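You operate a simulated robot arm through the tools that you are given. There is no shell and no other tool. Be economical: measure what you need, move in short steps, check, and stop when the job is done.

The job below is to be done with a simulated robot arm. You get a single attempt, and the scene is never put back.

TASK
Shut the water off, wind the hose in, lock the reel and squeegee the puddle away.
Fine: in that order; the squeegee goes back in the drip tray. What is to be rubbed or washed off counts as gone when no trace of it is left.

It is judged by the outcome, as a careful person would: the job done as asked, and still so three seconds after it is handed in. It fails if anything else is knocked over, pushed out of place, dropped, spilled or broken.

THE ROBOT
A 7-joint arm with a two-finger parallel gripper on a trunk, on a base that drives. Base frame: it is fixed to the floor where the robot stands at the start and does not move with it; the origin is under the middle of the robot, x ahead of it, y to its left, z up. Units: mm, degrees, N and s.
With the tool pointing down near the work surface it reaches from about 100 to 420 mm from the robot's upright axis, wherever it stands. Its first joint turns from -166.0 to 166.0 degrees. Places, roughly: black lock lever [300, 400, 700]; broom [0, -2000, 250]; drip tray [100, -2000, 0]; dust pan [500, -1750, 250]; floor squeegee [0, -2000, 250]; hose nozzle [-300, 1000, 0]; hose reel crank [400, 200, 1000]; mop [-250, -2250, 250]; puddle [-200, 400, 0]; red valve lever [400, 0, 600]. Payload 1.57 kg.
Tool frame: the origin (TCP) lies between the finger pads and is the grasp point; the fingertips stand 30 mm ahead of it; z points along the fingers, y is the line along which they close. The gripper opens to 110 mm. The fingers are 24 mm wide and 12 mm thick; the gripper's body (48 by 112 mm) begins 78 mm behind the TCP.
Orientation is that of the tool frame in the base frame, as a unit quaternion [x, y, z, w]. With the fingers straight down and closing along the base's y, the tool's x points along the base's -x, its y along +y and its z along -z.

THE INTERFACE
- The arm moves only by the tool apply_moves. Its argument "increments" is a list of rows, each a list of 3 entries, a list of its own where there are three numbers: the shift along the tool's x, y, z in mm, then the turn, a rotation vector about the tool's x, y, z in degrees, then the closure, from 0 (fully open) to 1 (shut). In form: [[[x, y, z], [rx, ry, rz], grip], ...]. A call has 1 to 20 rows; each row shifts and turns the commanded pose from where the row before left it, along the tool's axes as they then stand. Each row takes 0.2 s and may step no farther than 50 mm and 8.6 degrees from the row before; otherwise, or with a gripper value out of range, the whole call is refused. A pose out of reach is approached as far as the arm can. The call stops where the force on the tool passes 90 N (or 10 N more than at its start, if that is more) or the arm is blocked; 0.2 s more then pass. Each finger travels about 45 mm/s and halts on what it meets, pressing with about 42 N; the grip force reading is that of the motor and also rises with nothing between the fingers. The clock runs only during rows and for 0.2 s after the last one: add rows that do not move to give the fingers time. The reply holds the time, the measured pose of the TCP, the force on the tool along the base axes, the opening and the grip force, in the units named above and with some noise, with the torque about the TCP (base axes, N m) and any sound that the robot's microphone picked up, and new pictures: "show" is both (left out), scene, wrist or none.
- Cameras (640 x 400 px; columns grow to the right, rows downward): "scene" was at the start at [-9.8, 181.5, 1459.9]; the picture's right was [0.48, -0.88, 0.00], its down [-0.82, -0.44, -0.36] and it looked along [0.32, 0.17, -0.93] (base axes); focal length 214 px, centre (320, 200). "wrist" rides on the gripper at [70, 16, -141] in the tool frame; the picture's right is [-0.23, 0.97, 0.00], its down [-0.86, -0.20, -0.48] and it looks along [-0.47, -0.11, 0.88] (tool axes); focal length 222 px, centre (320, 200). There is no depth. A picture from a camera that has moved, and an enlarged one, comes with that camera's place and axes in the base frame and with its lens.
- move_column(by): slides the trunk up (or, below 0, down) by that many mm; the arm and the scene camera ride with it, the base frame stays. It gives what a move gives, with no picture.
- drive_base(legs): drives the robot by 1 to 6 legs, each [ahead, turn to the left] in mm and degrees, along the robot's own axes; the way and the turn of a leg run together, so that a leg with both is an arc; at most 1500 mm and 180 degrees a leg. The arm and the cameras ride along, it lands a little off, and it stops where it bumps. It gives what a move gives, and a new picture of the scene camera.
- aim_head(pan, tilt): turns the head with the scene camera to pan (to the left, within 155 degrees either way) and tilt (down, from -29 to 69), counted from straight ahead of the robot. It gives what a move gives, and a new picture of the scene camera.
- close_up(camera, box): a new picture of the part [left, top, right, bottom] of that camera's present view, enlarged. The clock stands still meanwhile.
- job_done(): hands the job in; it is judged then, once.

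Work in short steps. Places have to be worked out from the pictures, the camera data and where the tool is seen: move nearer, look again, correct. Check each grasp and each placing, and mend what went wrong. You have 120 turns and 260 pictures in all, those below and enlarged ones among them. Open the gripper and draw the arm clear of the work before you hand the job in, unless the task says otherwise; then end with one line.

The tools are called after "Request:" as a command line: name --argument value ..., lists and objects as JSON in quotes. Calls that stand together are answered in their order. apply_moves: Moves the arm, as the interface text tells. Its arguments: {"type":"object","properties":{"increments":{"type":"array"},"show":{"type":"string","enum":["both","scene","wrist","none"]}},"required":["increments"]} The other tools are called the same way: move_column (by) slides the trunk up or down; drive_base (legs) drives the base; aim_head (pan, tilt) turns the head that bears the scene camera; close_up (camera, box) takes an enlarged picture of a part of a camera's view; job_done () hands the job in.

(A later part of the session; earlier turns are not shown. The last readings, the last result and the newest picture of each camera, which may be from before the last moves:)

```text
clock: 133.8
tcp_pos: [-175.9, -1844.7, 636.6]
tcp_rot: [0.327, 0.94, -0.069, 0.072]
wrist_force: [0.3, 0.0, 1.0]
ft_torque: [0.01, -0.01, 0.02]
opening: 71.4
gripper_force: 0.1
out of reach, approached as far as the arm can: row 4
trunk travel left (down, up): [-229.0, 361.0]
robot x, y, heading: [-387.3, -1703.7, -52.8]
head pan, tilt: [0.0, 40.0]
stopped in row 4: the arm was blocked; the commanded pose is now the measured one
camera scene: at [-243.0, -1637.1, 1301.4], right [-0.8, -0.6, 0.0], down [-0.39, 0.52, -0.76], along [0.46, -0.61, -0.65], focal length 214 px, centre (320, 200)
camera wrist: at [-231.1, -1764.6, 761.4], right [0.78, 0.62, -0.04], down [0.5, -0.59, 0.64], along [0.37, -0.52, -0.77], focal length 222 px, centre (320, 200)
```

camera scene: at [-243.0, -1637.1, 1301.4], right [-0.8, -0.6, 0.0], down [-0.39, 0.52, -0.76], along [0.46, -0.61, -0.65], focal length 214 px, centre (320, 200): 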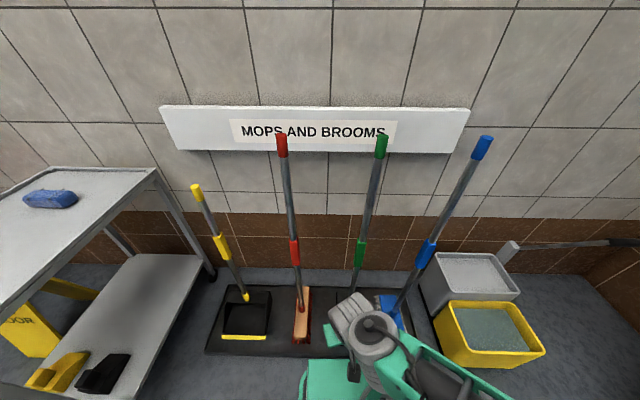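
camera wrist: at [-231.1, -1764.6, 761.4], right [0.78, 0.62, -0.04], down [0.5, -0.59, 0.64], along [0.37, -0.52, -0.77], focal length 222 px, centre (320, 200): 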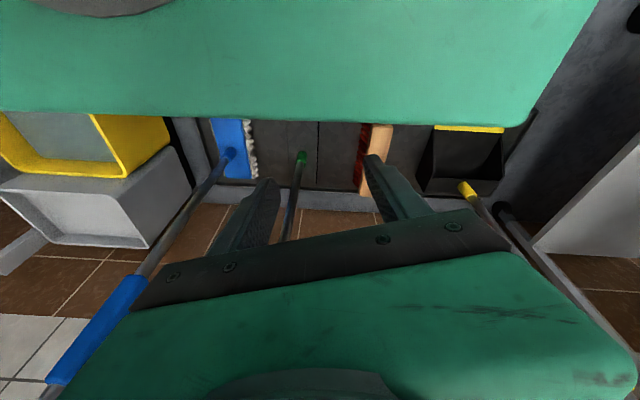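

Too close to the column again; I go forward first and then straighten the yaw.

Request:
apply_moves --increments '[[[-30.5, -21.8, 4], [0, 0, 0], 0.3], [[-30.5, -21.8, 4], [0, 0, 0], 0.3], [[-30.5, -21.8, 4], [0, 0, 0], 0.3], [[-30.5, -21.8, 4], [0, 0, 0], 0.3], [[0, 0, 0], [0, -3, 7.5], 0.3], [[0, 0, 0], [0, -3, 7.5], 0.3], [[0, 0, 0], [0, -3, 0], 0.3], [[0, 0, 0], [0, 0, 0], 0.3]]' --show "both"

```text
clock: 134.3
tcp_pos: [-130.2, -1841.0, 654.4]
tcp_rot: [0.222, 0.968, -0.056, 0.106]
wrist_force: [0.5, -0.1, -1.1]
ft_torque: [0.03, -0.02, 0.02]
opening: 77.2
gripper_force: 0.1
trunk travel left (down, up): [-229.0, 361.0]
robot x, y, heading: [-387.6, -1701.9, -52.6]
head pan, tilt: [0.0, 40.0]
stopped in row 2: the arm was blocked; the commanded pose is now the measured one
camera scene: at [-250.0, -1631.2, 1298.1], right [-0.8, -0.6, 0.0], down [-0.39, 0.51, -0.77], along [0.46, -0.61, -0.64], focal length 214 px, centre (320, 200)
camera wrist: at [-208.3, -1774.5, 773.4], right [0.63, 0.78, -0.01], down [0.58, -0.46, 0.67], along [0.52, -0.43, -0.74], focal length 222 px, centre (320, 200)
```

scene: 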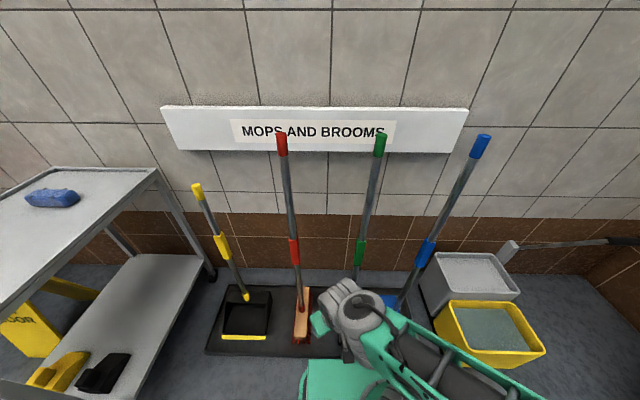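
wrist: 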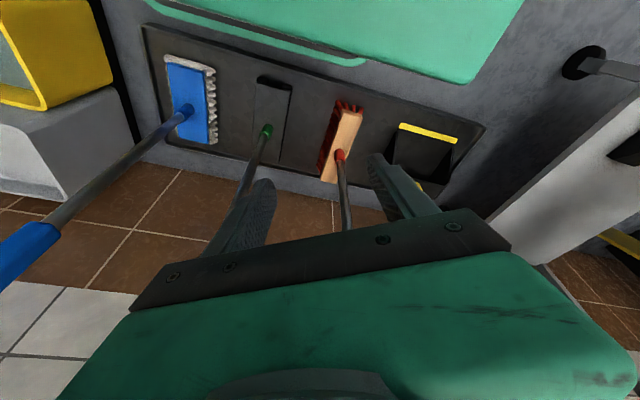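

Folding again; I lift the tool first to unfold the arm, then go forward.

Request:
apply_moves --increments '[[[-5, 0, -25], [0, 0, 0], 0.3], [[-8, 0, -25], [0, 0, 0], 0.3], [[-8, 0, -25], [0, 0, 0], 0.3], [[-8, 0, -25], [0, 0, 0], 0.3], [[-8, 0, -25], [0, 0, 0], 0.3]]' --show "none"

Request:
apply_moves --increments '[[[0, 0, 0], [0, 0, 4], 0.3], [[0, 0, 0], [0, 0, 6], 0.3], [[0, 0, 0], [0, 0, 6], 0.3], [[0, 0, 0], [0, 0, 6], 0.3]]' --show "none"

```text
clock: 135.5
tcp_pos: [-120.8, -1835.5, 785.1]
tcp_rot: [0.222, 0.968, -0.057, 0.106]
wrist_force: [0.1, -0.3, -0.2]
ft_torque: [-0.01, 0.05, 0.02]
opening: 77.1
gripper_force: 0.0
trunk travel left (down, up): [-229.0, 361.0]
robot x, y, heading: [-391.4, -1702.8, -52.7]
head pan, tilt: [0.0, 40.0]
```

```text
clock: 136.5
tcp_pos: [-121.2, -1835.8, 785.2]
tcp_rot: [0.404, 0.907, -0.036, 0.115]
wrist_force: [0.7, -0.3, -0.8]
ft_torque: [0.03, -0.01, 0.0]
opening: 76.9
gripper_force: 0.0
trunk travel left (down, up): [-229.0, 361.0]
robot x, y, heading: [-389.1, -1702.6, -53.0]
head pan, tilt: [0.0, 40.0]
```

Good at this height. I go forward and to the right to line up with the stick.

Request:
apply_moves --increments '[[[-27, -27.6, 5.8], [0, 0, 0], 0.3], [[-27, -27.6, 5.8], [0, 0, 0], 0.3], [[-27, -27.6, 5.8], [0, 0, 0], 0.3], [[-27, -27.6, 5.8], [0, 0, 0], 0.3], [[-27, -27.6, 5.8], [0, 0, 0], 0.3], [[0, 0, 0], [0, -3, 2.5], 0.3], [[0, 0, 0], [0, -3, 2.5], 0.3]]' --show "both"

```text
clock: 137.0
tcp_pos: [-90.3, -1822.1, 796.4]
tcp_rot: [0.27, 0.953, -0.017, 0.137]
wrist_force: [0.1, -0.2, 0.1]
ft_torque: [-0.02, -0.04, 0.0]
opening: 77.1
gripper_force: 0.0
trunk travel left (down, up): [-229.0, 361.0]
robot x, y, heading: [-391.6, -1706.2, -52.8]
head pan, tilt: [0.0, 40.0]
stopped in row 2: the arm was blocked; the commanded pose is now the measured one
camera scene: at [-251.2, -1630.6, 1300.3], right [-0.8, -0.6, 0.0], down [-0.39, 0.51, -0.77], along [0.46, -0.61, -0.64], focal length 214 px, centre (320, 200)
camera wrist: at [-173.9, -1758.4, 914.4], right [0.69, 0.72, 0.1], down [0.47, -0.56, 0.68], along [0.54, -0.42, -0.72], focal length 222 px, centre (320, 200)
```

scene: 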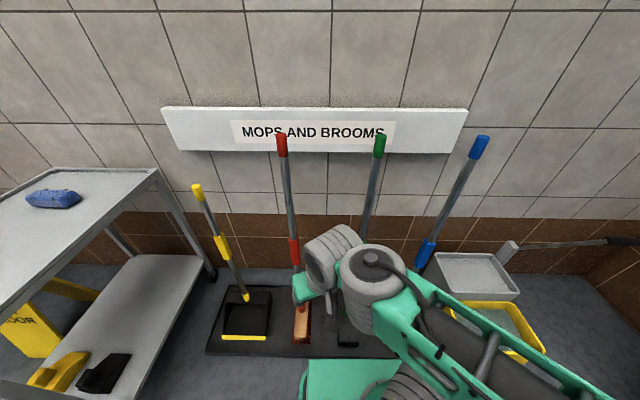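
wrist: 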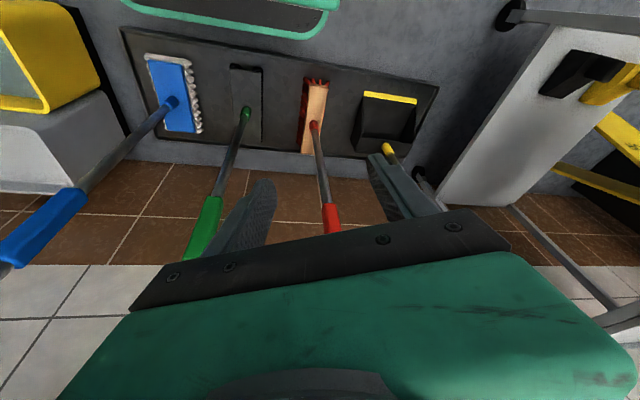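

The blocking happens at too small a radius; I move straight forward first.

Request:
apply_moves --increments '[[[-15, -6, 4], [0, 0, 0], 0.3], [[-25, -10, 6.5], [0, 0, 0], 0.3], [[-25, -10, 6.5], [0, 0, 0], 0.3], [[-25, -10, 6.5], [0, 0, 0], 0.3], [[0, 0, 0], [0, 0, 5], 0.3], [[0, 0, 0], [0, 0, 6], 0.3], [[0, 0, 0], [0, 0, 6], 0.3], [[0, 0, 0], [0, 0, 4], 0.3]]' --show "none"

```text
clock: 138.8
tcp_pos: [-31.9, -1901.9, 795.3]
tcp_rot: [0.44, 0.887, 0.009, 0.136]
wrist_force: [0.4, 0.0, -0.1]
ft_torque: [0.03, 0.03, 0.01]
opening: 77.1
gripper_force: 0.0
trunk travel left (down, up): [-229.0, 361.0]
robot x, y, heading: [-391.2, -1703.7, -52.9]
head pan, tilt: [0.0, 40.0]
```

Request:
apply_moves --increments '[[[-3, -25, -3.4], [0, 0, 0], 0.3], [[-3, -35, -5], [0, 0, 0], 0.3], [[-3, -35, -5], [0, 0, 0], 0.3], [[-3, -35, -5], [0, 0, 0], 0.3], [[-3, -26, -3.4], [0, 0, 0], 0.3], [[0, 0, 0], [3.9, -3.2, 0], 0.3], [[0, 0, 0], [3.9, -3.2, 0], 0.3]]' --show "both"

```text
clock: 140.4
tcp_pos: [-147.6, -2007.7, 798.4]
tcp_rot: [0.447, 0.877, -0.077, 0.155]
wrist_force: [0.1, -1.1, -0.4]
ft_torque: [0.01, -0.03, 0.0]
opening: 77.1
gripper_force: 0.1
trunk travel left (down, up): [-229.0, 361.0]
robot x, y, heading: [-388.4, -1702.0, -52.9]
head pan, tilt: [0.0, 40.0]
camera scene: at [-250.4, -1630.7, 1300.0], right [-0.8, -0.6, 0.0], down [-0.39, 0.51, -0.77], along [0.46, -0.61, -0.64], focal length 214 px, centre (320, 200)
camera wrist: at [-201.3, -1906.3, 908.1], right [0.91, 0.4, 0.08], down [0.21, -0.64, 0.74], along [0.35, -0.66, -0.67], focal length 222 px, centre (320, 200)
```

scene: 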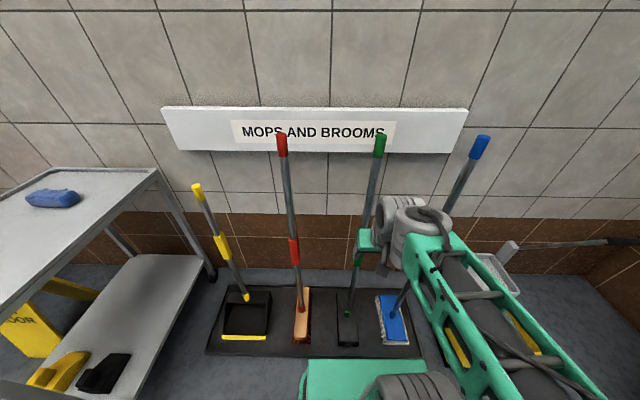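
wrist: 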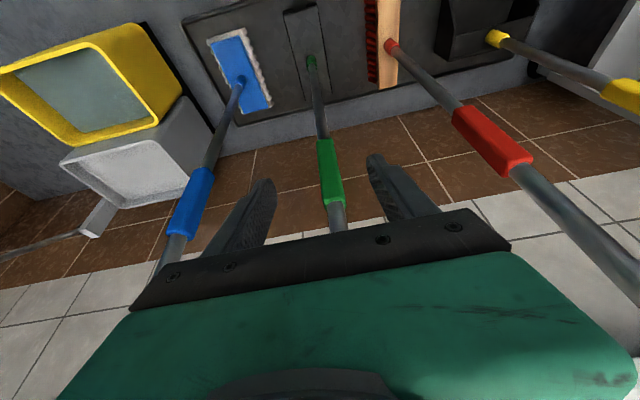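

Lined up: the stick passes between the fingers. I lower to z≈663 while advancing 80.

Request:
apply_moves --increments '[[[-7.3, 0, 38.5], [0, 0, 0], 0.3], [[-7.3, 0, 38.5], [0, 0, 0], 0.3], [[-7.3, 0, 38.5], [0, 0, 0], 0.3], [[-7.3, 0, 38.5], [0, 0, 0], 0.3]]' --show "both"

```text
clock: 141.4
tcp_pos: [-100.9, -2072.4, 666.5]
tcp_rot: [0.447, 0.877, -0.077, 0.157]
wrist_force: [-0.2, 1.6, 0.3]
ft_torque: [-0.02, -0.03, 0.0]
opening: 77.0
gripper_force: 0.1
trunk travel left (down, up): [-229.0, 361.0]
robot x, y, heading: [-391.7, -1702.7, -53.0]
head pan, tilt: [0.0, 40.0]
camera scene: at [-250.8, -1630.2, 1300.0], right [-0.8, -0.6, 0.0], down [-0.39, 0.51, -0.77], along [0.46, -0.61, -0.64], focal length 214 px, centre (320, 200)
camera wrist: at [-154.5, -1970.3, 774.7], right [0.91, 0.4, 0.08], down [0.21, -0.64, 0.74], along [0.35, -0.66, -0.67], focal length 222 px, centre (320, 200)
```

scene: 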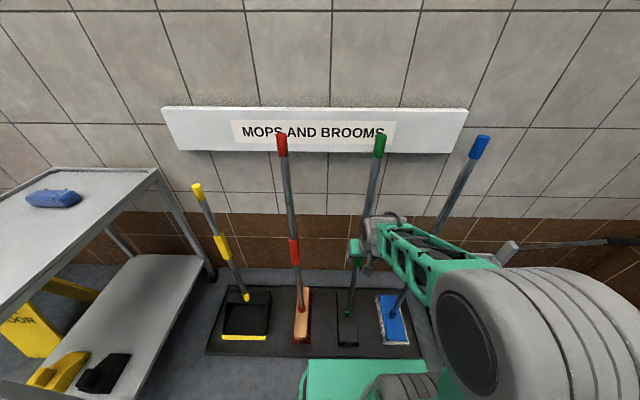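
wrist: 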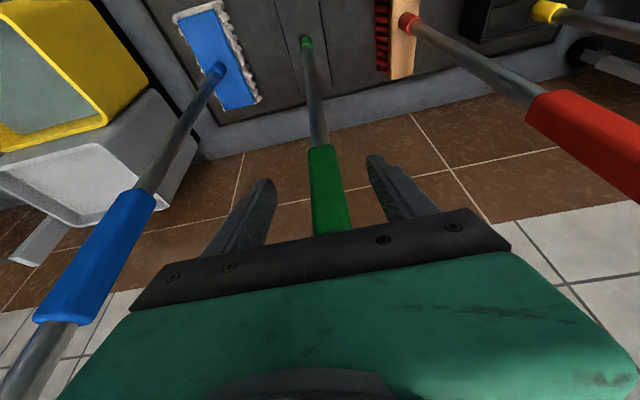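

I advance the last 42 mm and close on the green grip.

Request:
apply_moves --increments '[[[-20, 0.4, 7.3], [0, 0, 0], 0.3], [[-20, 0.4, 7.3], [0, 0, 0], 0.3], [[0, 0, 0], [0, 0, 0], 0.6], [[0, 0, 0], [0, 0, 0], 0.7], [[0, 0, 0], [0, 0, 0], 0.7], [[0, 0, 0], [0, 0, 0], 0.7]]' --show "both"

```text
clock: 142.8
tcp_pos: [-76.4, -2104.9, 664.9]
tcp_rot: [0.448, 0.877, -0.077, 0.155]
wrist_force: [-1.5, 0.4, -0.1]
ft_torque: [-0.07, 0.0, 0.01]
opening: 33.3
gripper_force: 0.1
trunk travel left (down, up): [-229.0, 361.0]
robot x, y, heading: [-388.8, -1701.9, -52.7]
head pan, tilt: [0.0, 40.0]
camera scene: at [-250.5, -1630.6, 1299.9], right [-0.8, -0.6, 0.0], down [-0.39, 0.51, -0.77], along [0.46, -0.61, -0.64], focal length 214 px, centre (320, 200)
camera wrist: at [-128.5, -2004.3, 773.6], right [0.91, 0.4, 0.08], down [0.21, -0.64, 0.74], along [0.35, -0.66, -0.67], focal length 222 px, centre (320, 200)
```

scene: 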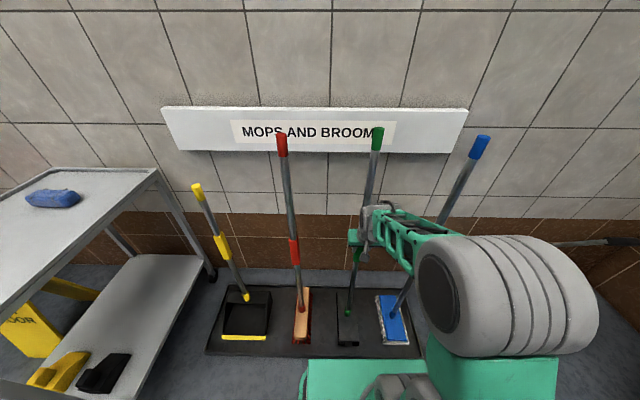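
wrist: 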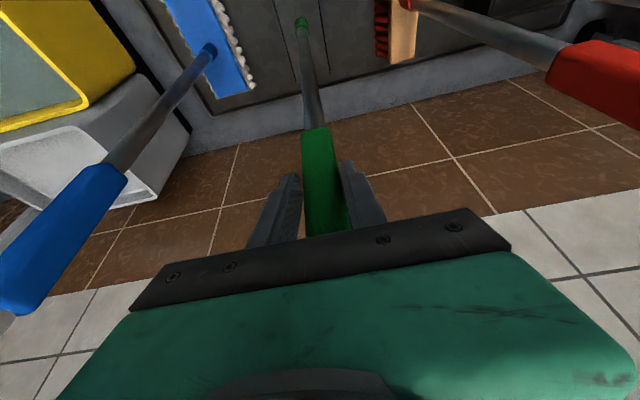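

Request:
apply_moves --increments '[[[0, 0, 0], [0, 0, 0], 0.8], [[0, 0, 0], [0, 0, 0], 0.9], [[0, 0, 0], [0, 0, 0], 1], [[0, 0, 0], [0, 0, 0], 1], [[0, 0, 0], [0, 0, 0], 1]]' --show "scene"

Request:
close_up --camera "scene" --box '[300, 110, 460, 360]'

```text
clock: 144.0
tcp_pos: [-75.4, -2105.7, 665.9]
tcp_rot: [0.448, 0.877, -0.076, 0.155]
wrist_force: [-1.3, 1.5, 0.3]
ft_torque: [-0.6, 0.65, -0.19]
opening: 31.7
gripper_force: 41.0
trunk travel left (down, up): [-229.0, 361.0]
robot x, y, heading: [-388.9, -1703.8, -52.9]
head pan, tilt: [0.0, 40.0]
camera scene: at [-250.5, -1630.5, 1299.9], right [-0.8, -0.6, 0.0], down [-0.39, 0.51, -0.77], along [0.46, -0.61, -0.64], focal length 214 px, centre (320, 200)
```

scene: 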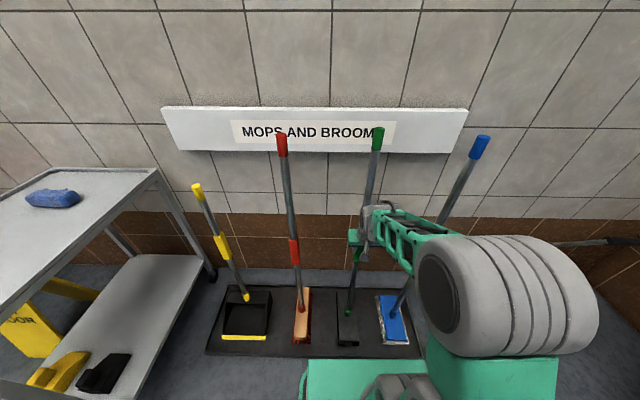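

```text
1.60 times, centred on (380, 235) of scene
camera zoom: at [-250.5, -1630.5, 1299.9], right [-0.8, -0.6, 0.0], down [-0.39, 0.51, -0.77], along [0.46, -0.61, -0.64], focal length 343 px, centre (224, 144)
```

zoom: 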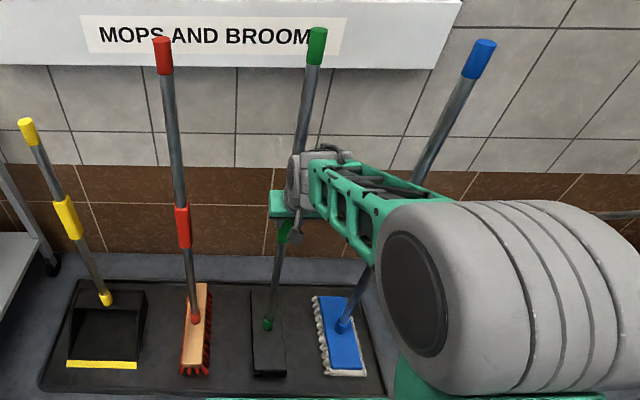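

Firm grip (31.7 mm). I lift with the trunk and check the weight.

Request:
move_column --by 120

Request:
aim_head --pan 0 --tilt 50

```text
clock: 145.5
tcp_pos: [-76.1, -2105.5, 784.8]
tcp_rot: [0.448, 0.877, -0.077, 0.156]
wrist_force: [0.2, 0.5, -5.7]
ft_torque: [0.04, 0.05, 0.0]
opening: 32.0
gripper_force: 40.1
trunk travel left (down, up): [-349.0, 241.0]
robot x, y, heading: [-392.0, -1700.1, -53.0]
head pan, tilt: [0.0, 40.0]
```

```text
clock: 146.3
tcp_pos: [-75.1, -2106.2, 785.7]
tcp_rot: [0.448, 0.877, -0.077, 0.156]
wrist_force: [-0.5, 0.3, -5.4]
ft_torque: [0.05, 0.03, 0.0]
opening: 31.4
gripper_force: 39.7
trunk travel left (down, up): [-349.0, 241.0]
robot x, y, heading: [-388.5, -1703.5, -52.8]
head pan, tilt: [0.0, 50.0]
camera scene: at [-255.1, -1624.5, 1405.8], right [-0.8, -0.6, 0.0], down [-0.46, 0.61, -0.64], along [0.39, -0.51, -0.77], focal length 214 px, centre (320, 200)
```

scene: 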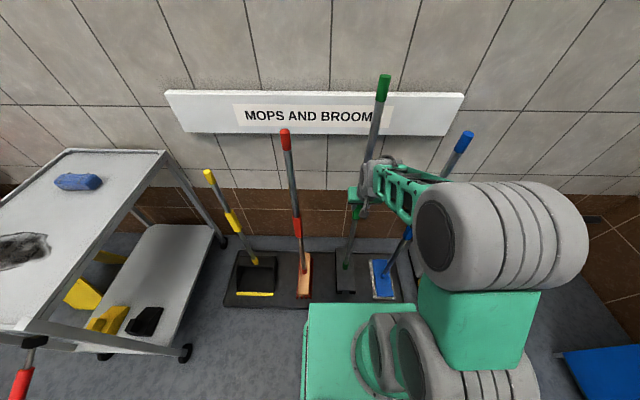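

The squeegee is up (5.5 N). I draw it in toward the robot, then back a little, turn left and drive toward the puddle by a route clear of the brown stain.

Request:
apply_moves --increments '[[[15, -0.2, -5], [0, 0, 0], 1], [[25, -0.5, -9], [0, 0, 0], 1], [[28, -0.5, -10], [0, 0, 0], 1], [[25, -0.5, -9], [0, 0, 0], 1], [[15, -0.2, -5], [0, 0, 0], 1]]' --show "none"

Request:
drive_base --legs '[[-85, 0], [0, 111]]'

```text
clock: 147.5
tcp_pos: [-142.7, -2014.7, 783.0]
tcp_rot: [0.447, 0.877, -0.076, 0.156]
wrist_force: [0.4, 0.3, -5.3]
ft_torque: [-0.02, 0.0, 0.01]
opening: 32.2
gripper_force: 40.7
trunk travel left (down, up): [-349.0, 241.0]
robot x, y, heading: [-389.6, -1707.9, -52.8]
head pan, tilt: [0.0, 50.0]
```

```text
clock: 153.2
tcp_pos: [-241.4, -1295.1, 782.3]
tcp_rot: [-0.473, 0.864, 0.086, 0.15]
wrist_force: [0.3, 0.0, -5.2]
ft_torque: [-0.05, 0.01, 0.0]
opening: 31.9
gripper_force: 40.2
trunk travel left (down, up): [-349.0, 241.0]
robot x, y, heading: [-439.7, -1637.5, 58.8]
head pan, tilt: [0.0, 50.0]
camera scene: at [-563.0, -1541.7, 1405.8], right [0.85, -0.52, 0.0], down [-0.4, -0.65, -0.64], along [0.33, 0.55, -0.77], focal length 214 px, centre (320, 200)
```

scene: 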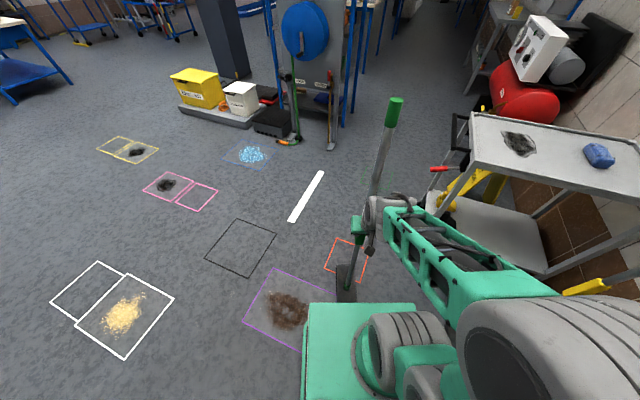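

Path is clear to the right of the stain. I drive on in two stretches toward the puddle, stopping about 420 mm short of its centre.

Request:
drive_base --legs '[[0, -9], [650, 0], [0, 48.5], [1000, 0]]'

Request:
aim_head --pan 10 --tilt 60

```text
clock: 164.5
tcp_pos: [-215.1, 244.1, 783.1]
tcp_rot: [0.732, -0.659, -0.13, -0.113]
wrist_force: [0.8, 0.9, -4.9]
ft_torque: [-0.03, 0.01, 0.0]
opening: 32.1
gripper_force: 40.1
trunk travel left (down, up): [-349.0, 241.0]
robot x, y, heading: [-154.9, -146.5, 97.4]
head pan, tilt: [0.0, 50.0]
camera scene: at [-310.1, -148.8, 1405.8], right [0.99, 0.13, 0.0], down [0.1, -0.76, -0.64], along [-0.08, 0.64, -0.77], focal length 214 px, centre (320, 200)
```

scene: 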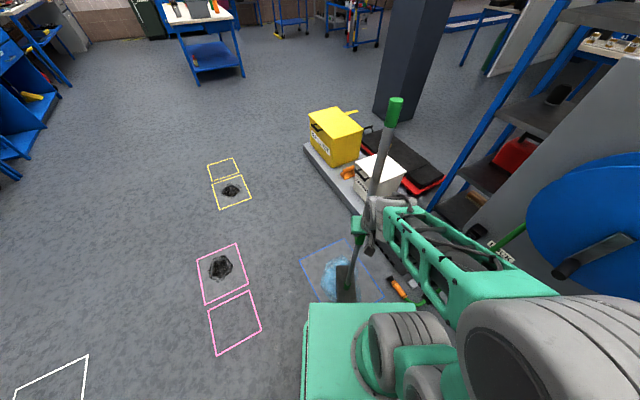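

```text
clock: 165.2
tcp_pos: [-213.1, 245.4, 783.4]
tcp_rot: [0.732, -0.659, -0.13, -0.114]
wrist_force: [0.0, 0.6, -4.7]
ft_torque: [-0.04, -0.04, -0.03]
opening: 31.7
gripper_force: 40.3
trunk travel left (down, up): [-349.0, 241.0]
robot x, y, heading: [-153.1, -144.8, 97.4]
head pan, tilt: [10.0, 60.0]
camera scene: at [-320.2, -161.4, 1393.2], right [0.95, 0.3, 0.0], down [0.26, -0.83, -0.5], along [-0.15, 0.48, -0.87], focal length 214 px, centre (320, 200)
```

scene: 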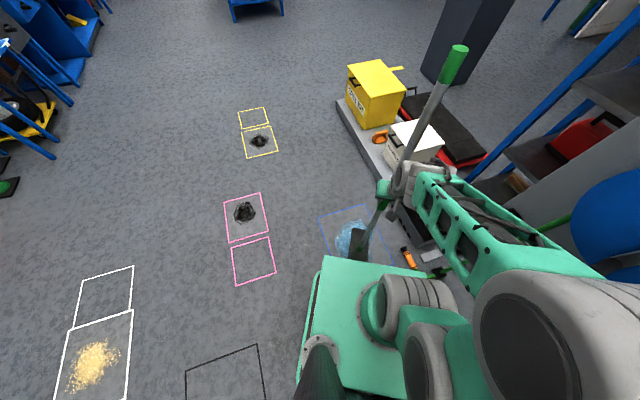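

Near the puddle. I zoom in on it.

Request:
close_up --camera "scene" --box '[300, 180, 460, 290]'

```text
3.64 times, centred on (380, 235) of scene
camera zoom: at [-320.2, -161.4, 1393.2], right [0.95, 0.3, 0.0], down [0.26, -0.83, -0.5], along [-0.15, 0.48, -0.87], focal length 780 px, centre (102, 73)
```

zoom: 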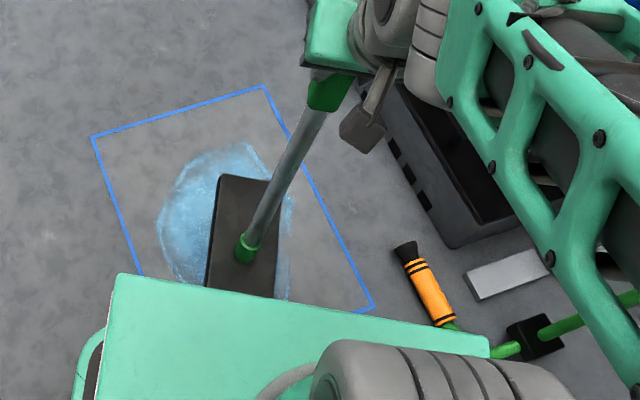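

The puddle's centre is ≈(-250,375), spanning about ±150. I drive 50 mm closer and swing the squeegee to the puddle's left side, still in the air.

Request:
drive_base --legs '[[50, 0]]'

Request:
apply_moves --increments '[[[-6, 20, 2.4], [0, 0, 0], 1], [[-12.2, 38, 4.75], [0, 0, 0], 1], [[-12.2, 40, 4.75], [0, 0, 0], 1], [[-12.2, 40, 4.75], [0, 0, 0], 1], [[-12.2, 40, 4.75], [0, 0, 0], 1], [[-12.2, 40, 4.75], [0, 0, 0], 1], [[-6, 25, 2.4], [0, 0, 0], 1]]' --show "scene"

```text
clock: 166.1
tcp_pos: [-219.6, 294.6, 784.4]
tcp_rot: [0.732, -0.659, -0.13, -0.115]
wrist_force: [-0.3, 0.1, -4.3]
ft_torque: [-0.01, -0.01, 0.0]
opening: 31.9
gripper_force: 40.8
trunk travel left (down, up): [-349.0, 241.0]
robot x, y, heading: [-160.9, -98.7, 97.3]
head pan, tilt: [10.0, 60.0]
camera scene: at [-326.5, -112.5, 1393.2], right [0.95, 0.3, 0.0], down [0.26, -0.83, -0.5], along [-0.15, 0.48, -0.87], focal length 214 px, centre (320, 200)
```

scene: 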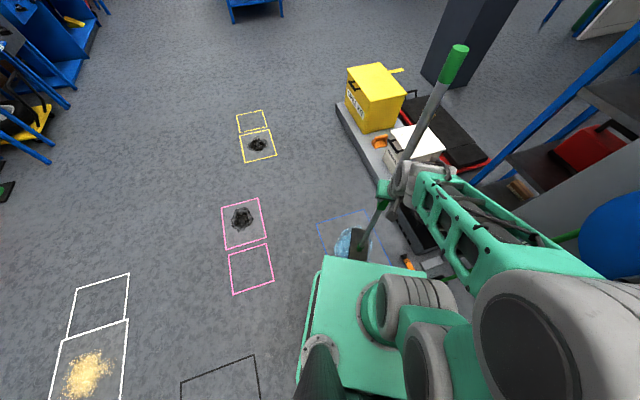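

```text
clock: 167.7
tcp_pos: [-472.5, 346.8, 783.1]
tcp_rot: [0.733, -0.658, -0.13, -0.114]
wrist_force: [-0.1, -0.3, -4.6]
ft_torque: [-0.09, -0.05, 0.01]
opening: 31.6
gripper_force: 40.4
trunk travel left (down, up): [-349.0, 241.0]
robot x, y, heading: [-163.3, -99.4, 97.3]
head pan, tilt: [10.0, 60.0]
camera scene: at [-326.7, -112.3, 1393.2], right [0.95, 0.3, 0.0], down [0.26, -0.83, -0.5], along [-0.15, 0.48, -0.87], focal length 214 px, centre (320, 200)
```

scene: 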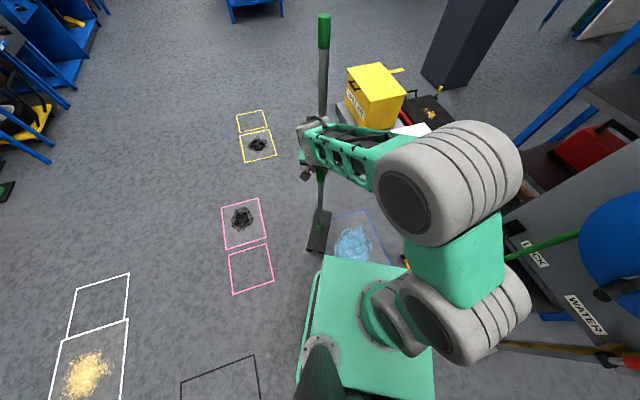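

Good. I enlarge head and puddle, then lower the trunk in steps until the blade touches.

Request:
close_up --camera "scene" --box '[290, 190, 420, 280]'

Request:
move_column --by -112

Request:
close_up --camera "scene" --box '[270, 160, 430, 280]'

```text
4.44 times, centred on (355, 235) of scene
camera zoom: at [-326.7, -112.3, 1393.2], right [0.95, 0.3, 0.0], down [0.26, -0.83, -0.5], along [-0.15, 0.48, -0.87], focal length 953 px, centre (164, 44)
```

zoom: 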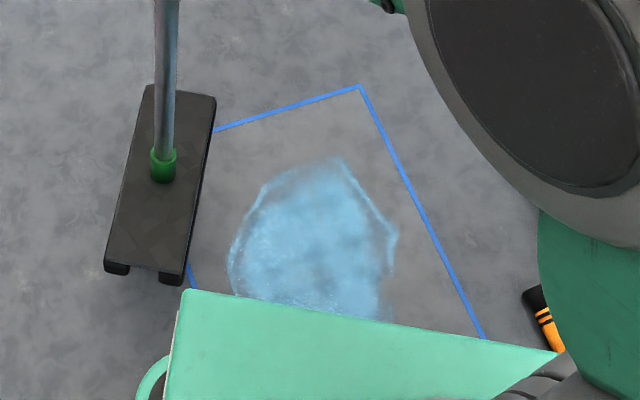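

```text
clock: 169.2
tcp_pos: [-470.5, 348.0, 670.9]
tcp_rot: [0.732, -0.659, -0.131, -0.114]
wrist_force: [0.8, 0.9, -4.6]
ft_torque: [-0.06, 0.0, -0.01]
opening: 32.0
gripper_force: 40.3
trunk travel left (down, up): [-237.0, 353.0]
robot x, y, heading: [-165.4, -97.9, 97.7]
head pan, tilt: [10.0, 60.0]
```

```text
3.33 times, centred on (350, 220) of scene
camera zoom: at [-326.7, -112.3, 1281.2], right [0.95, 0.3, 0.0], down [0.26, -0.83, -0.5], along [-0.15, 0.48, -0.87], focal length 715 px, centre (220, 133)
```

zoom: 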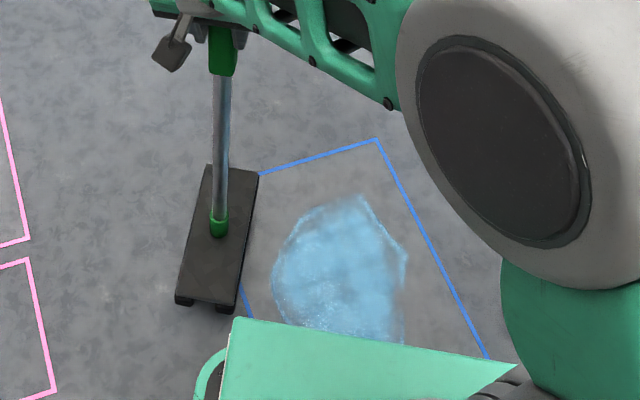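

The head hovers a few mm above the floor. I lower further until the weight comes off.

Request:
move_column --by -8

Request:
move_column --by -6

```text
clock: 169.7
tcp_pos: [-471.7, 348.2, 663.2]
tcp_rot: [0.732, -0.659, -0.129, -0.114]
wrist_force: [-0.1, -0.3, -4.4]
ft_torque: [-0.07, 0.0, 0.0]
opening: 32.0
gripper_force: 40.7
trunk travel left (down, up): [-229.0, 361.0]
robot x, y, heading: [-161.6, -95.7, 97.2]
head pan, tilt: [10.0, 60.0]
```

```text
clock: 170.3
tcp_pos: [-470.7, 347.6, 657.0]
tcp_rot: [0.732, -0.659, -0.13, -0.114]
wrist_force: [-0.2, 0.1, -4.6]
ft_torque: [-0.04, 0.0, 0.01]
opening: 31.7
gripper_force: 40.4
trunk travel left (down, up): [-223.0, 367.0]
robot x, y, heading: [-161.5, -99.8, 97.4]
head pan, tilt: [10.0, 60.0]
```

Request:
move_column --by -5

Request:
move_column --by -4

```text
clock: 170.8
tcp_pos: [-471.7, 347.8, 651.2]
tcp_rot: [0.732, -0.659, -0.131, -0.114]
wrist_force: [0.2, 0.1, -4.6]
ft_torque: [-0.02, -0.01, 0.05]
opening: 31.7
gripper_force: 40.4
trunk travel left (down, up): [-218.0, 372.0]
robot x, y, heading: [-160.4, -99.4, 97.4]
head pan, tilt: [10.0, 60.0]
```

```text
clock: 171.3
tcp_pos: [-471.0, 347.7, 647.5]
tcp_rot: [0.732, -0.659, -0.13, -0.114]
wrist_force: [-0.3, -0.6, -5.4]
ft_torque: [-0.02, -0.01, 0.02]
opening: 31.7
gripper_force: 40.2
trunk travel left (down, up): [-214.0, 376.0]
robot x, y, heading: [-161.6, -95.5, 97.7]
head pan, tilt: [10.0, 60.0]
```

Request:
move_column --by -10

Request:
move_column --by -5

Request:
close_up --camera "scene" --box '[270, 160, 430, 280]'

```text
clock: 171.9
tcp_pos: [-471.8, 347.2, 638.9]
tcp_rot: [0.732, -0.659, -0.13, -0.114]
wrist_force: [0.7, 0.1, -4.9]
ft_torque: [-0.06, -0.03, -0.01]
opening: 32.1
gripper_force: 40.7
trunk travel left (down, up): [-204.0, 386.0]
robot x, y, heading: [-161.6, -96.4, 97.2]
head pan, tilt: [10.0, 60.0]
```

```text
clock: 172.5
tcp_pos: [-470.8, 346.3, 632.1]
tcp_rot: [0.732, -0.659, -0.131, -0.114]
wrist_force: [-0.6, -0.1, -5.5]
ft_torque: [-0.05, -0.01, 0.0]
opening: 31.8
gripper_force: 39.9
trunk travel left (down, up): [-199.0, 391.0]
robot x, y, heading: [-158.7, -97.6, 97.2]
head pan, tilt: [10.0, 60.0]
```

```text
3.33 times, centred on (350, 220) of scene
camera zoom: at [-326.7, -112.3, 1243.1], right [0.95, 0.3, 0.0], down [0.26, -0.83, -0.5], along [-0.15, 0.48, -0.87], focal length 715 px, centre (220, 133)
```

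zoom: 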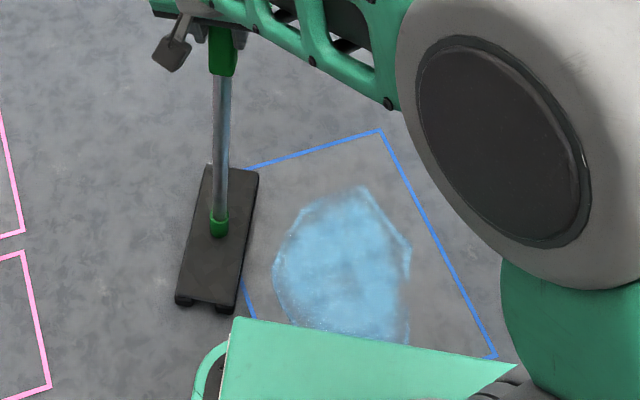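

Request:
move_column --by -4

Request:
move_column --by -4

Request:
move_column --by -4

```text
clock: 173.0
tcp_pos: [-472.2, 346.9, 628.7]
tcp_rot: [0.732, -0.659, -0.131, -0.114]
wrist_force: [0.2, -3.7, 4.1]
ft_torque: [-0.8, -0.81, -0.23]
opening: 31.7
gripper_force: 40.6
trunk travel left (down, up): [-195.0, 395.0]
robot x, y, heading: [-165.5, -100.7, 97.0]
head pan, tilt: [10.0, 60.0]
```

```text
clock: 173.5
tcp_pos: [-471.9, 348.0, 629.1]
tcp_rot: [0.731, -0.658, -0.135, -0.115]
wrist_force: [1.0, -8.0, 29.7]
ft_torque: [-0.03, -1.37, -0.29]
opening: 31.9
gripper_force: 40.4
trunk travel left (down, up): [-191.0, 399.0]
robot x, y, heading: [-163.2, -99.0, 97.5]
head pan, tilt: [10.0, 60.0]
```

```text
clock: 174.1
tcp_pos: [-473.9, 347.5, 628.7]
tcp_rot: [0.731, -0.658, -0.139, -0.116]
wrist_force: [1.6, -13.9, 61.6]
ft_torque: [0.55, -1.23, -0.23]
opening: 32.1
gripper_force: 40.3
trunk travel left (down, up): [-187.0, 403.0]
robot x, y, heading: [-162.7, -98.0, 97.7]
head pan, tilt: [10.0, 60.0]
```

Contact at z≈629 (now pressing 60 N). I ease up 7 mm for a light press and sweep to the right across the puddle.

Request:
move_column --by 7

Request:
apply_moves --increments '[[[0, -10, 0], [0, 0, 0], 1], [[0, -20, 0], [0, 0, 0], 1], [[0, -20, 0], [0, 0, 0], 1], [[0, -20, 0], [0, 0, 0], 1], [[0, -20, 0], [0, 0, 0], 1]]' --show "scene"

Request:
close_up --camera "scene" --box '[270, 160, 430, 280]'

```text
clock: 174.6
tcp_pos: [-471.4, 346.8, 629.4]
tcp_rot: [0.732, -0.658, -0.132, -0.114]
wrist_force: [-2.5, -6.7, 28.4]
ft_torque: [1.24, 0.15, 0.14]
opening: 31.9
gripper_force: 39.8
trunk travel left (down, up): [-194.0, 396.0]
robot x, y, heading: [-159.7, -100.7, 97.2]
head pan, tilt: [10.0, 60.0]
```

```text
clock: 175.8
tcp_pos: [-380.5, 354.6, 625.7]
tcp_rot: [0.732, -0.659, -0.131, -0.113]
wrist_force: [-2.9, -6.5, 23.1]
ft_torque: [-0.32, 2.26, 0.59]
opening: 37.1
gripper_force: 42.2
trunk travel left (down, up): [-194.0, 396.0]
robot x, y, heading: [-162.3, -94.2, 97.2]
head pan, tilt: [10.0, 60.0]
camera scene: at [-326.0, -113.9, 1238.1], right [0.95, 0.3, 0.0], down [0.26, -0.83, -0.5], along [-0.15, 0.48, -0.87], focal length 214 px, centre (320, 200)
```

scene: 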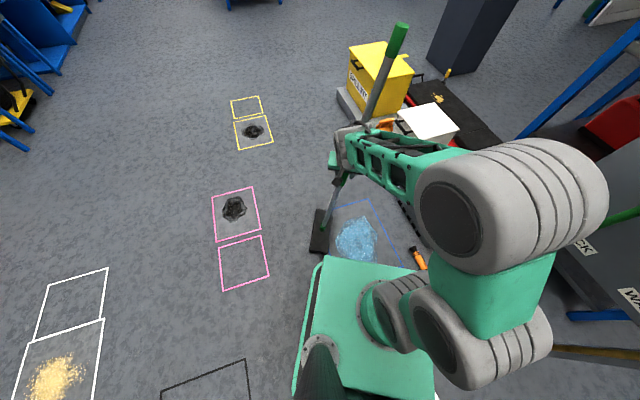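

```text
3.33 times, centred on (350, 220) of scene
camera zoom: at [-326.0, -113.9, 1238.1], right [0.95, 0.3, 0.0], down [0.26, -0.83, -0.5], along [-0.15, 0.48, -0.87], focal length 715 px, centre (220, 133)
```

zoom: 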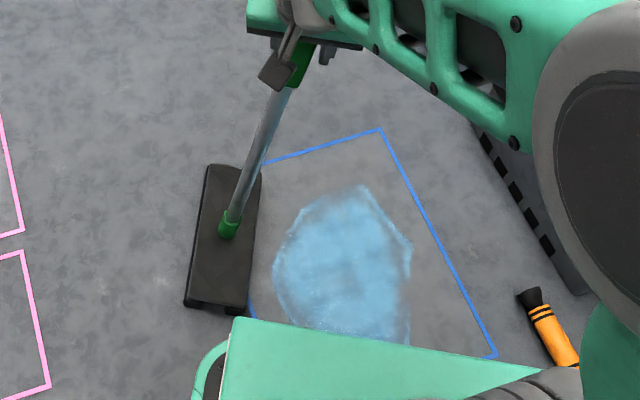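

The stick leans (friction at the blade); I ease the press by 4 mm and continue sweeping right.

Request:
move_column --by 4

Request:
apply_moves --increments '[[[0, -15, 0], [0, 0, 0], 1], [[0, -20, 0], [0, 0, 0], 1], [[0, -20, 0], [0, 0, 0], 1], [[0, -20, 0], [0, 0, 0], 1], [[0, -20, 0], [0, 0, 0], 1]]' --show "none"

Request:
close_up --camera "scene" --box '[270, 100, 450, 280]'

```text
clock: 176.3
tcp_pos: [-378.8, 354.8, 627.0]
tcp_rot: [0.733, -0.659, -0.127, -0.113]
wrist_force: [-1.6, -1.5, -3.8]
ft_torque: [0.08, 0.57, 0.18]
opening: 36.4
gripper_force: 41.8
trunk travel left (down, up): [-198.0, 392.0]
robot x, y, heading: [-163.4, -99.0, 97.0]
head pan, tilt: [10.0, 60.0]
```

```text
clock: 177.5
tcp_pos: [-286.8, 365.8, 630.0]
tcp_rot: [0.732, -0.659, -0.13, -0.114]
wrist_force: [-0.9, 0.2, -3.4]
ft_torque: [0.0, -0.05, -0.02]
opening: 31.8
gripper_force: 39.7
trunk travel left (down, up): [-198.0, 392.0]
robot x, y, heading: [-158.7, -97.9, 97.2]
head pan, tilt: [10.0, 60.0]
```

```text
2.22 times, centred on (360, 190) of scene
camera zoom: at [-326.7, -112.2, 1242.2], right [0.95, 0.3, 0.0], down [0.26, -0.83, -0.5], along [-0.15, 0.48, -0.87], focal length 477 px, centre (231, 222)
```

zoom: 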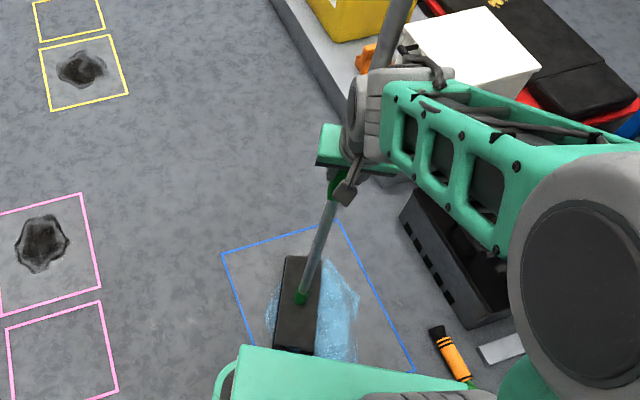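

It swung back upright, hovering at the floor. I press by 2 mm and sweep on to see if the water is taken.

Request:
move_column --by -2

Request:
apply_moves --increments '[[[0, -15, 0], [0, 0, 0], 1], [[0, -15, 0], [0, 0, 0], 1], [[0, -15, 0], [0, 0, 0], 1], [[0, -15, 0], [0, 0, 0], 1]]' --show "none"

Request:
close_up --camera "scene" --box '[270, 160, 450, 280]'

```text
clock: 178.1
tcp_pos: [-286.1, 366.3, 628.8]
tcp_rot: [0.732, -0.659, -0.131, -0.115]
wrist_force: [1.0, -3.8, 1.4]
ft_torque: [-0.78, -0.43, -0.12]
opening: 32.0
gripper_force: 40.0
trunk travel left (down, up): [-196.0, 394.0]
robot x, y, heading: [-162.8, -98.5, 97.3]
head pan, tilt: [10.0, 60.0]
```

```text
clock: 179.1
tcp_pos: [-226.9, 372.7, 628.6]
tcp_rot: [0.732, -0.659, -0.131, -0.114]
wrist_force: [-2.4, 0.1, 2.1]
ft_torque: [0.83, 0.97, 0.25]
opening: 32.1
gripper_force: 40.3
trunk travel left (down, up): [-196.0, 394.0]
robot x, y, heading: [-164.1, -95.8, 96.8]
head pan, tilt: [10.0, 60.0]
```

```text
3.33 times, centred on (360, 220) of scene
camera zoom: at [-326.6, -112.7, 1240.2], right [0.95, 0.3, 0.0], down [0.26, -0.83, -0.5], along [-0.15, 0.48, -0.87], focal length 715 px, centre (187, 133)
```

zoom: 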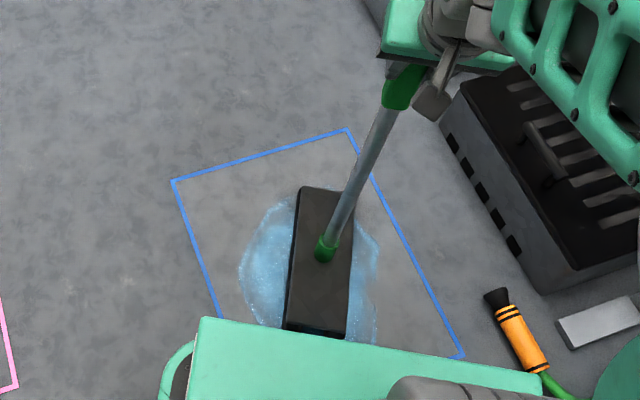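

With ~7 N press it stays upright. I continue the sweep at this press.

Request:
apply_moves --increments '[[[0, -15, 0], [0, 0, 0], 1], [[0, -15, 0], [0, 0, 0], 1], [[0, -15, 0], [0, 0, 0], 1], [[0, -15, 0], [0, 0, 0], 1], [[0, -15, 0], [0, 0, 0], 1], [[0, -15, 0], [0, 0, 0], 1], [[0, -15, 0], [0, 0, 0], 1], [[0, -15, 0], [0, 0, 0], 1], [[0, -15, 0], [0, 0, 0], 1], [[0, -15, 0], [0, 0, 0], 1]]' --show "none"

Request:
close_up --camera "scene" --box '[270, 160, 450, 280]'

```text
clock: 181.3
tcp_pos: [-77.0, 389.0, 625.2]
tcp_rot: [0.732, -0.659, -0.13, -0.113]
wrist_force: [-0.4, -1.0, -2.8]
ft_torque: [0.1, 0.57, 0.16]
opening: 37.8
gripper_force: 42.0
trunk travel left (down, up): [-196.0, 394.0]
robot x, y, heading: [-160.6, -97.6, 97.3]
head pan, tilt: [10.0, 60.0]
```

```text
3.33 times, centred on (360, 220) of scene
camera zoom: at [-326.6, -112.4, 1240.1], right [0.95, 0.3, 0.0], down [0.26, -0.83, -0.5], along [-0.15, 0.48, -0.87], focal length 715 px, centre (187, 133)
```

zoom: 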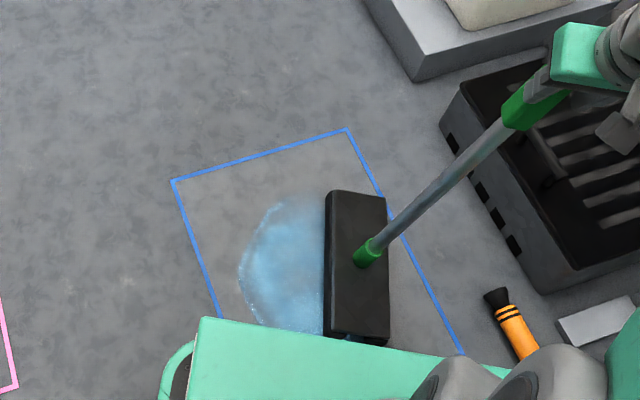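

The stick now leans right with the head to its left — good for pushing left. I press a little more and sweep left across the whole puddle, then look at the effect.

Request:
move_column --by -3

Request:
apply_moves --increments '[[[0, 15, 0], [0, 0, 0], 1], [[0, 20, 0], [0, 0, 0], 1], [[0, 20, 0], [0, 0, 0], 1], [[0, 20, 0], [0, 0, 0], 1], [[0, 20, 0], [0, 0, 0], 1], [[0, 20, 0], [0, 0, 0], 1], [[0, 20, 0], [0, 0, 0], 1], [[0, 20, 0], [0, 0, 0], 1]]' --show "none"

Request:
close_up --camera "scene" --box '[270, 130, 450, 280]'

```text
clock: 181.8
tcp_pos: [-77.5, 389.1, 626.7]
tcp_rot: [0.732, -0.658, -0.132, -0.117]
wrist_force: [-1.0, -5.7, 19.6]
ft_torque: [-0.52, 1.75, 0.54]
opening: 37.5
gripper_force: 41.9
trunk travel left (down, up): [-193.0, 397.0]
robot x, y, heading: [-159.6, -95.3, 97.1]
head pan, tilt: [10.0, 60.0]
```

```text
clock: 183.6
tcp_pos: [-231.2, 372.4, 625.9]
tcp_rot: [0.732, -0.658, -0.133, -0.117]
wrist_force: [5.2, -11.2, 44.2]
ft_torque: [-0.05, -1.85, -0.43]
opening: 34.8
gripper_force: 42.1
trunk travel left (down, up): [-193.0, 397.0]
robot x, y, heading: [-162.7, -97.0, 97.2]
head pan, tilt: [10.0, 60.0]
```

```text
2.67 times, centred on (360, 205) of scene
camera zoom: at [-326.0, -115.6, 1237.4], right [0.95, 0.3, 0.0], down [0.26, -0.83, -0.5], along [-0.15, 0.48, -0.86], focal length 572 px, centre (213, 187)
```

zoom: 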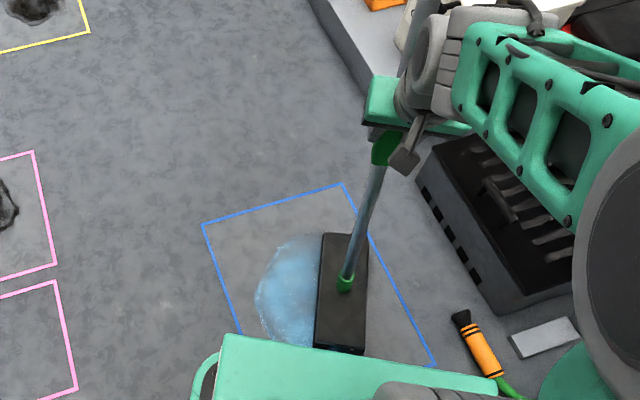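

Now ~45 N press and the head moves with the grip. I continue the left stroke past the puddle's left edge.

Request:
apply_moves --increments '[[[0, 20, 0], [0, 0, 0], 1], [[0, 20, 0], [0, 0, 0], 1], [[0, 20, 0], [0, 0, 0], 1], [[0, 20, 0], [0, 0, 0], 1], [[0, 20, 0], [0, 0, 0], 1], [[0, 20, 0], [0, 0, 0], 1], [[0, 20, 0], [0, 0, 0], 1], [[0, 20, 0], [0, 0, 0], 1], [[0, 20, 0], [0, 0, 0], 1], [[0, 20, 0], [0, 0, 0], 1], [[0, 20, 0], [0, 0, 0], 1], [[0, 20, 0], [0, 0, 0], 1], [[0, 20, 0], [0, 0, 0], 1]]' --show "none"

Request:
close_up --camera "scene" --box '[250, 130, 430, 280]'

```text
clock: 186.4
tcp_pos: [-489.6, 345.2, 625.8]
tcp_rot: [0.732, -0.659, -0.13, -0.113]
wrist_force: [0.8, -0.2, -2.3]
ft_torque: [0.27, -0.55, -0.19]
opening: 35.5
gripper_force: 42.1
trunk travel left (down, up): [-193.0, 397.0]
robot x, y, heading: [-165.6, -95.9, 97.4]
head pan, tilt: [10.0, 60.0]
```

```text
2.67 times, centred on (340, 205) of scene
camera zoom: at [-326.5, -112.4, 1237.2], right [0.95, 0.3, 0.0], down [0.26, -0.83, -0.5], along [-0.15, 0.48, -0.87], focal length 572 px, centre (267, 187)
```

zoom: 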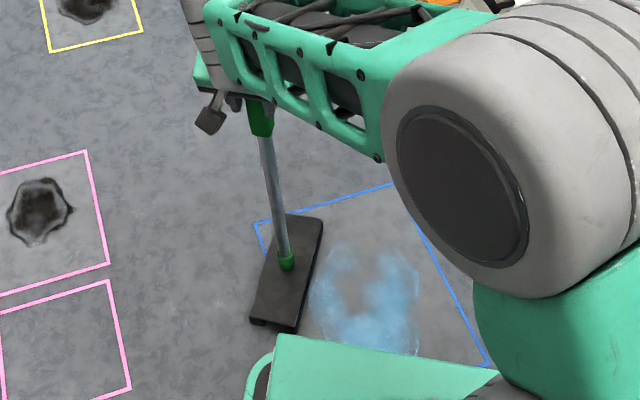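

The press did clean a swath. Cleaning works while the head is pushed ahead of the grip, so I'll lean the stick with the head leading. I lift, back up slightly and turn 25° left so the puddle lies to the right of the arm.

Request:
move_column --by 50

Request:
drive_base --legs '[[-60, 0], [0, 25]]'

Request:
apply_moves --increments '[[[-7.3, -32, 2.6], [0, 0, 0], 1], [[-7.3, -32, 2.6], [0, 0, 0], 1], [[-7.3, -32, 2.6], [0, 0, 0], 1], [[-7.3, -32, 2.6], [0, 0, 0], 1], [[0, 0, 0], [4.7, -0.1, -1.7], 1], [[0, 0, 0], [4.7, -0.1, -1.7], 1], [[0, 0, 0], [4.7, -0.1, -1.7], 1], [[0, 0, 0], [4.7, -0.1, -1.7], 1]]' --show "scene"

```text
clock: 187.3
tcp_pos: [-490.7, 345.0, 673.6]
tcp_rot: [0.732, -0.659, -0.13, -0.114]
wrist_force: [-0.7, 0.4, -4.4]
ft_torque: [-0.01, 0.01, 0.02]
opening: 31.4
gripper_force: 40.8
trunk travel left (down, up): [-243.0, 347.0]
robot x, y, heading: [-161.2, -98.9, 97.3]
head pan, tilt: [10.0, 60.0]
```

```text
clock: 189.6
tcp_pos: [-639.4, 103.7, 674.1]
tcp_rot: [0.858, -0.484, -0.153, -0.083]
wrist_force: [-0.5, 0.0, -5.4]
ft_torque: [-0.05, -0.03, -0.01]
opening: 31.4
gripper_force: 40.2
trunk travel left (down, up): [-243.0, 347.0]
robot x, y, heading: [-157.5, -156.3, 122.3]
head pan, tilt: [10.0, 60.0]
camera scene: at [-296.8, -241.4, 1287.2], right [0.74, 0.67, 0.0], down [0.58, -0.64, -0.5], along [-0.34, 0.37, -0.87], focal length 214 px, centre (320, 200)
```

scene: 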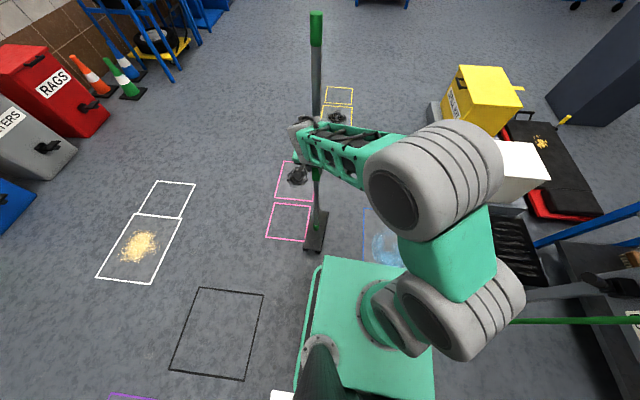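

```text
clock: 191.3
tcp_pos: [-545.9, 196.6, 674.0]
tcp_rot: [0.86, -0.45, -0.068, -0.233]
wrist_force: [0.1, 0.3, -5.5]
ft_torque: [-0.42, 0.58, 0.03]
opening: 31.3
gripper_force: 39.7
trunk travel left (down, up): [-243.0, 347.0]
robot x, y, heading: [-152.9, -156.3, 122.4]
head pan, tilt: [10.0, 60.0]
camera scene: at [-296.5, -241.2, 1287.2], right [0.74, 0.67, 0.0], down [0.58, -0.64, -0.5], along [-0.34, 0.37, -0.87], focal length 214 px, centre (320, 200)
```

scene: 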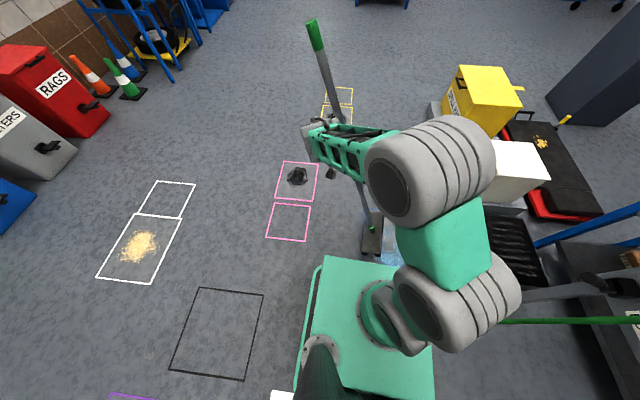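

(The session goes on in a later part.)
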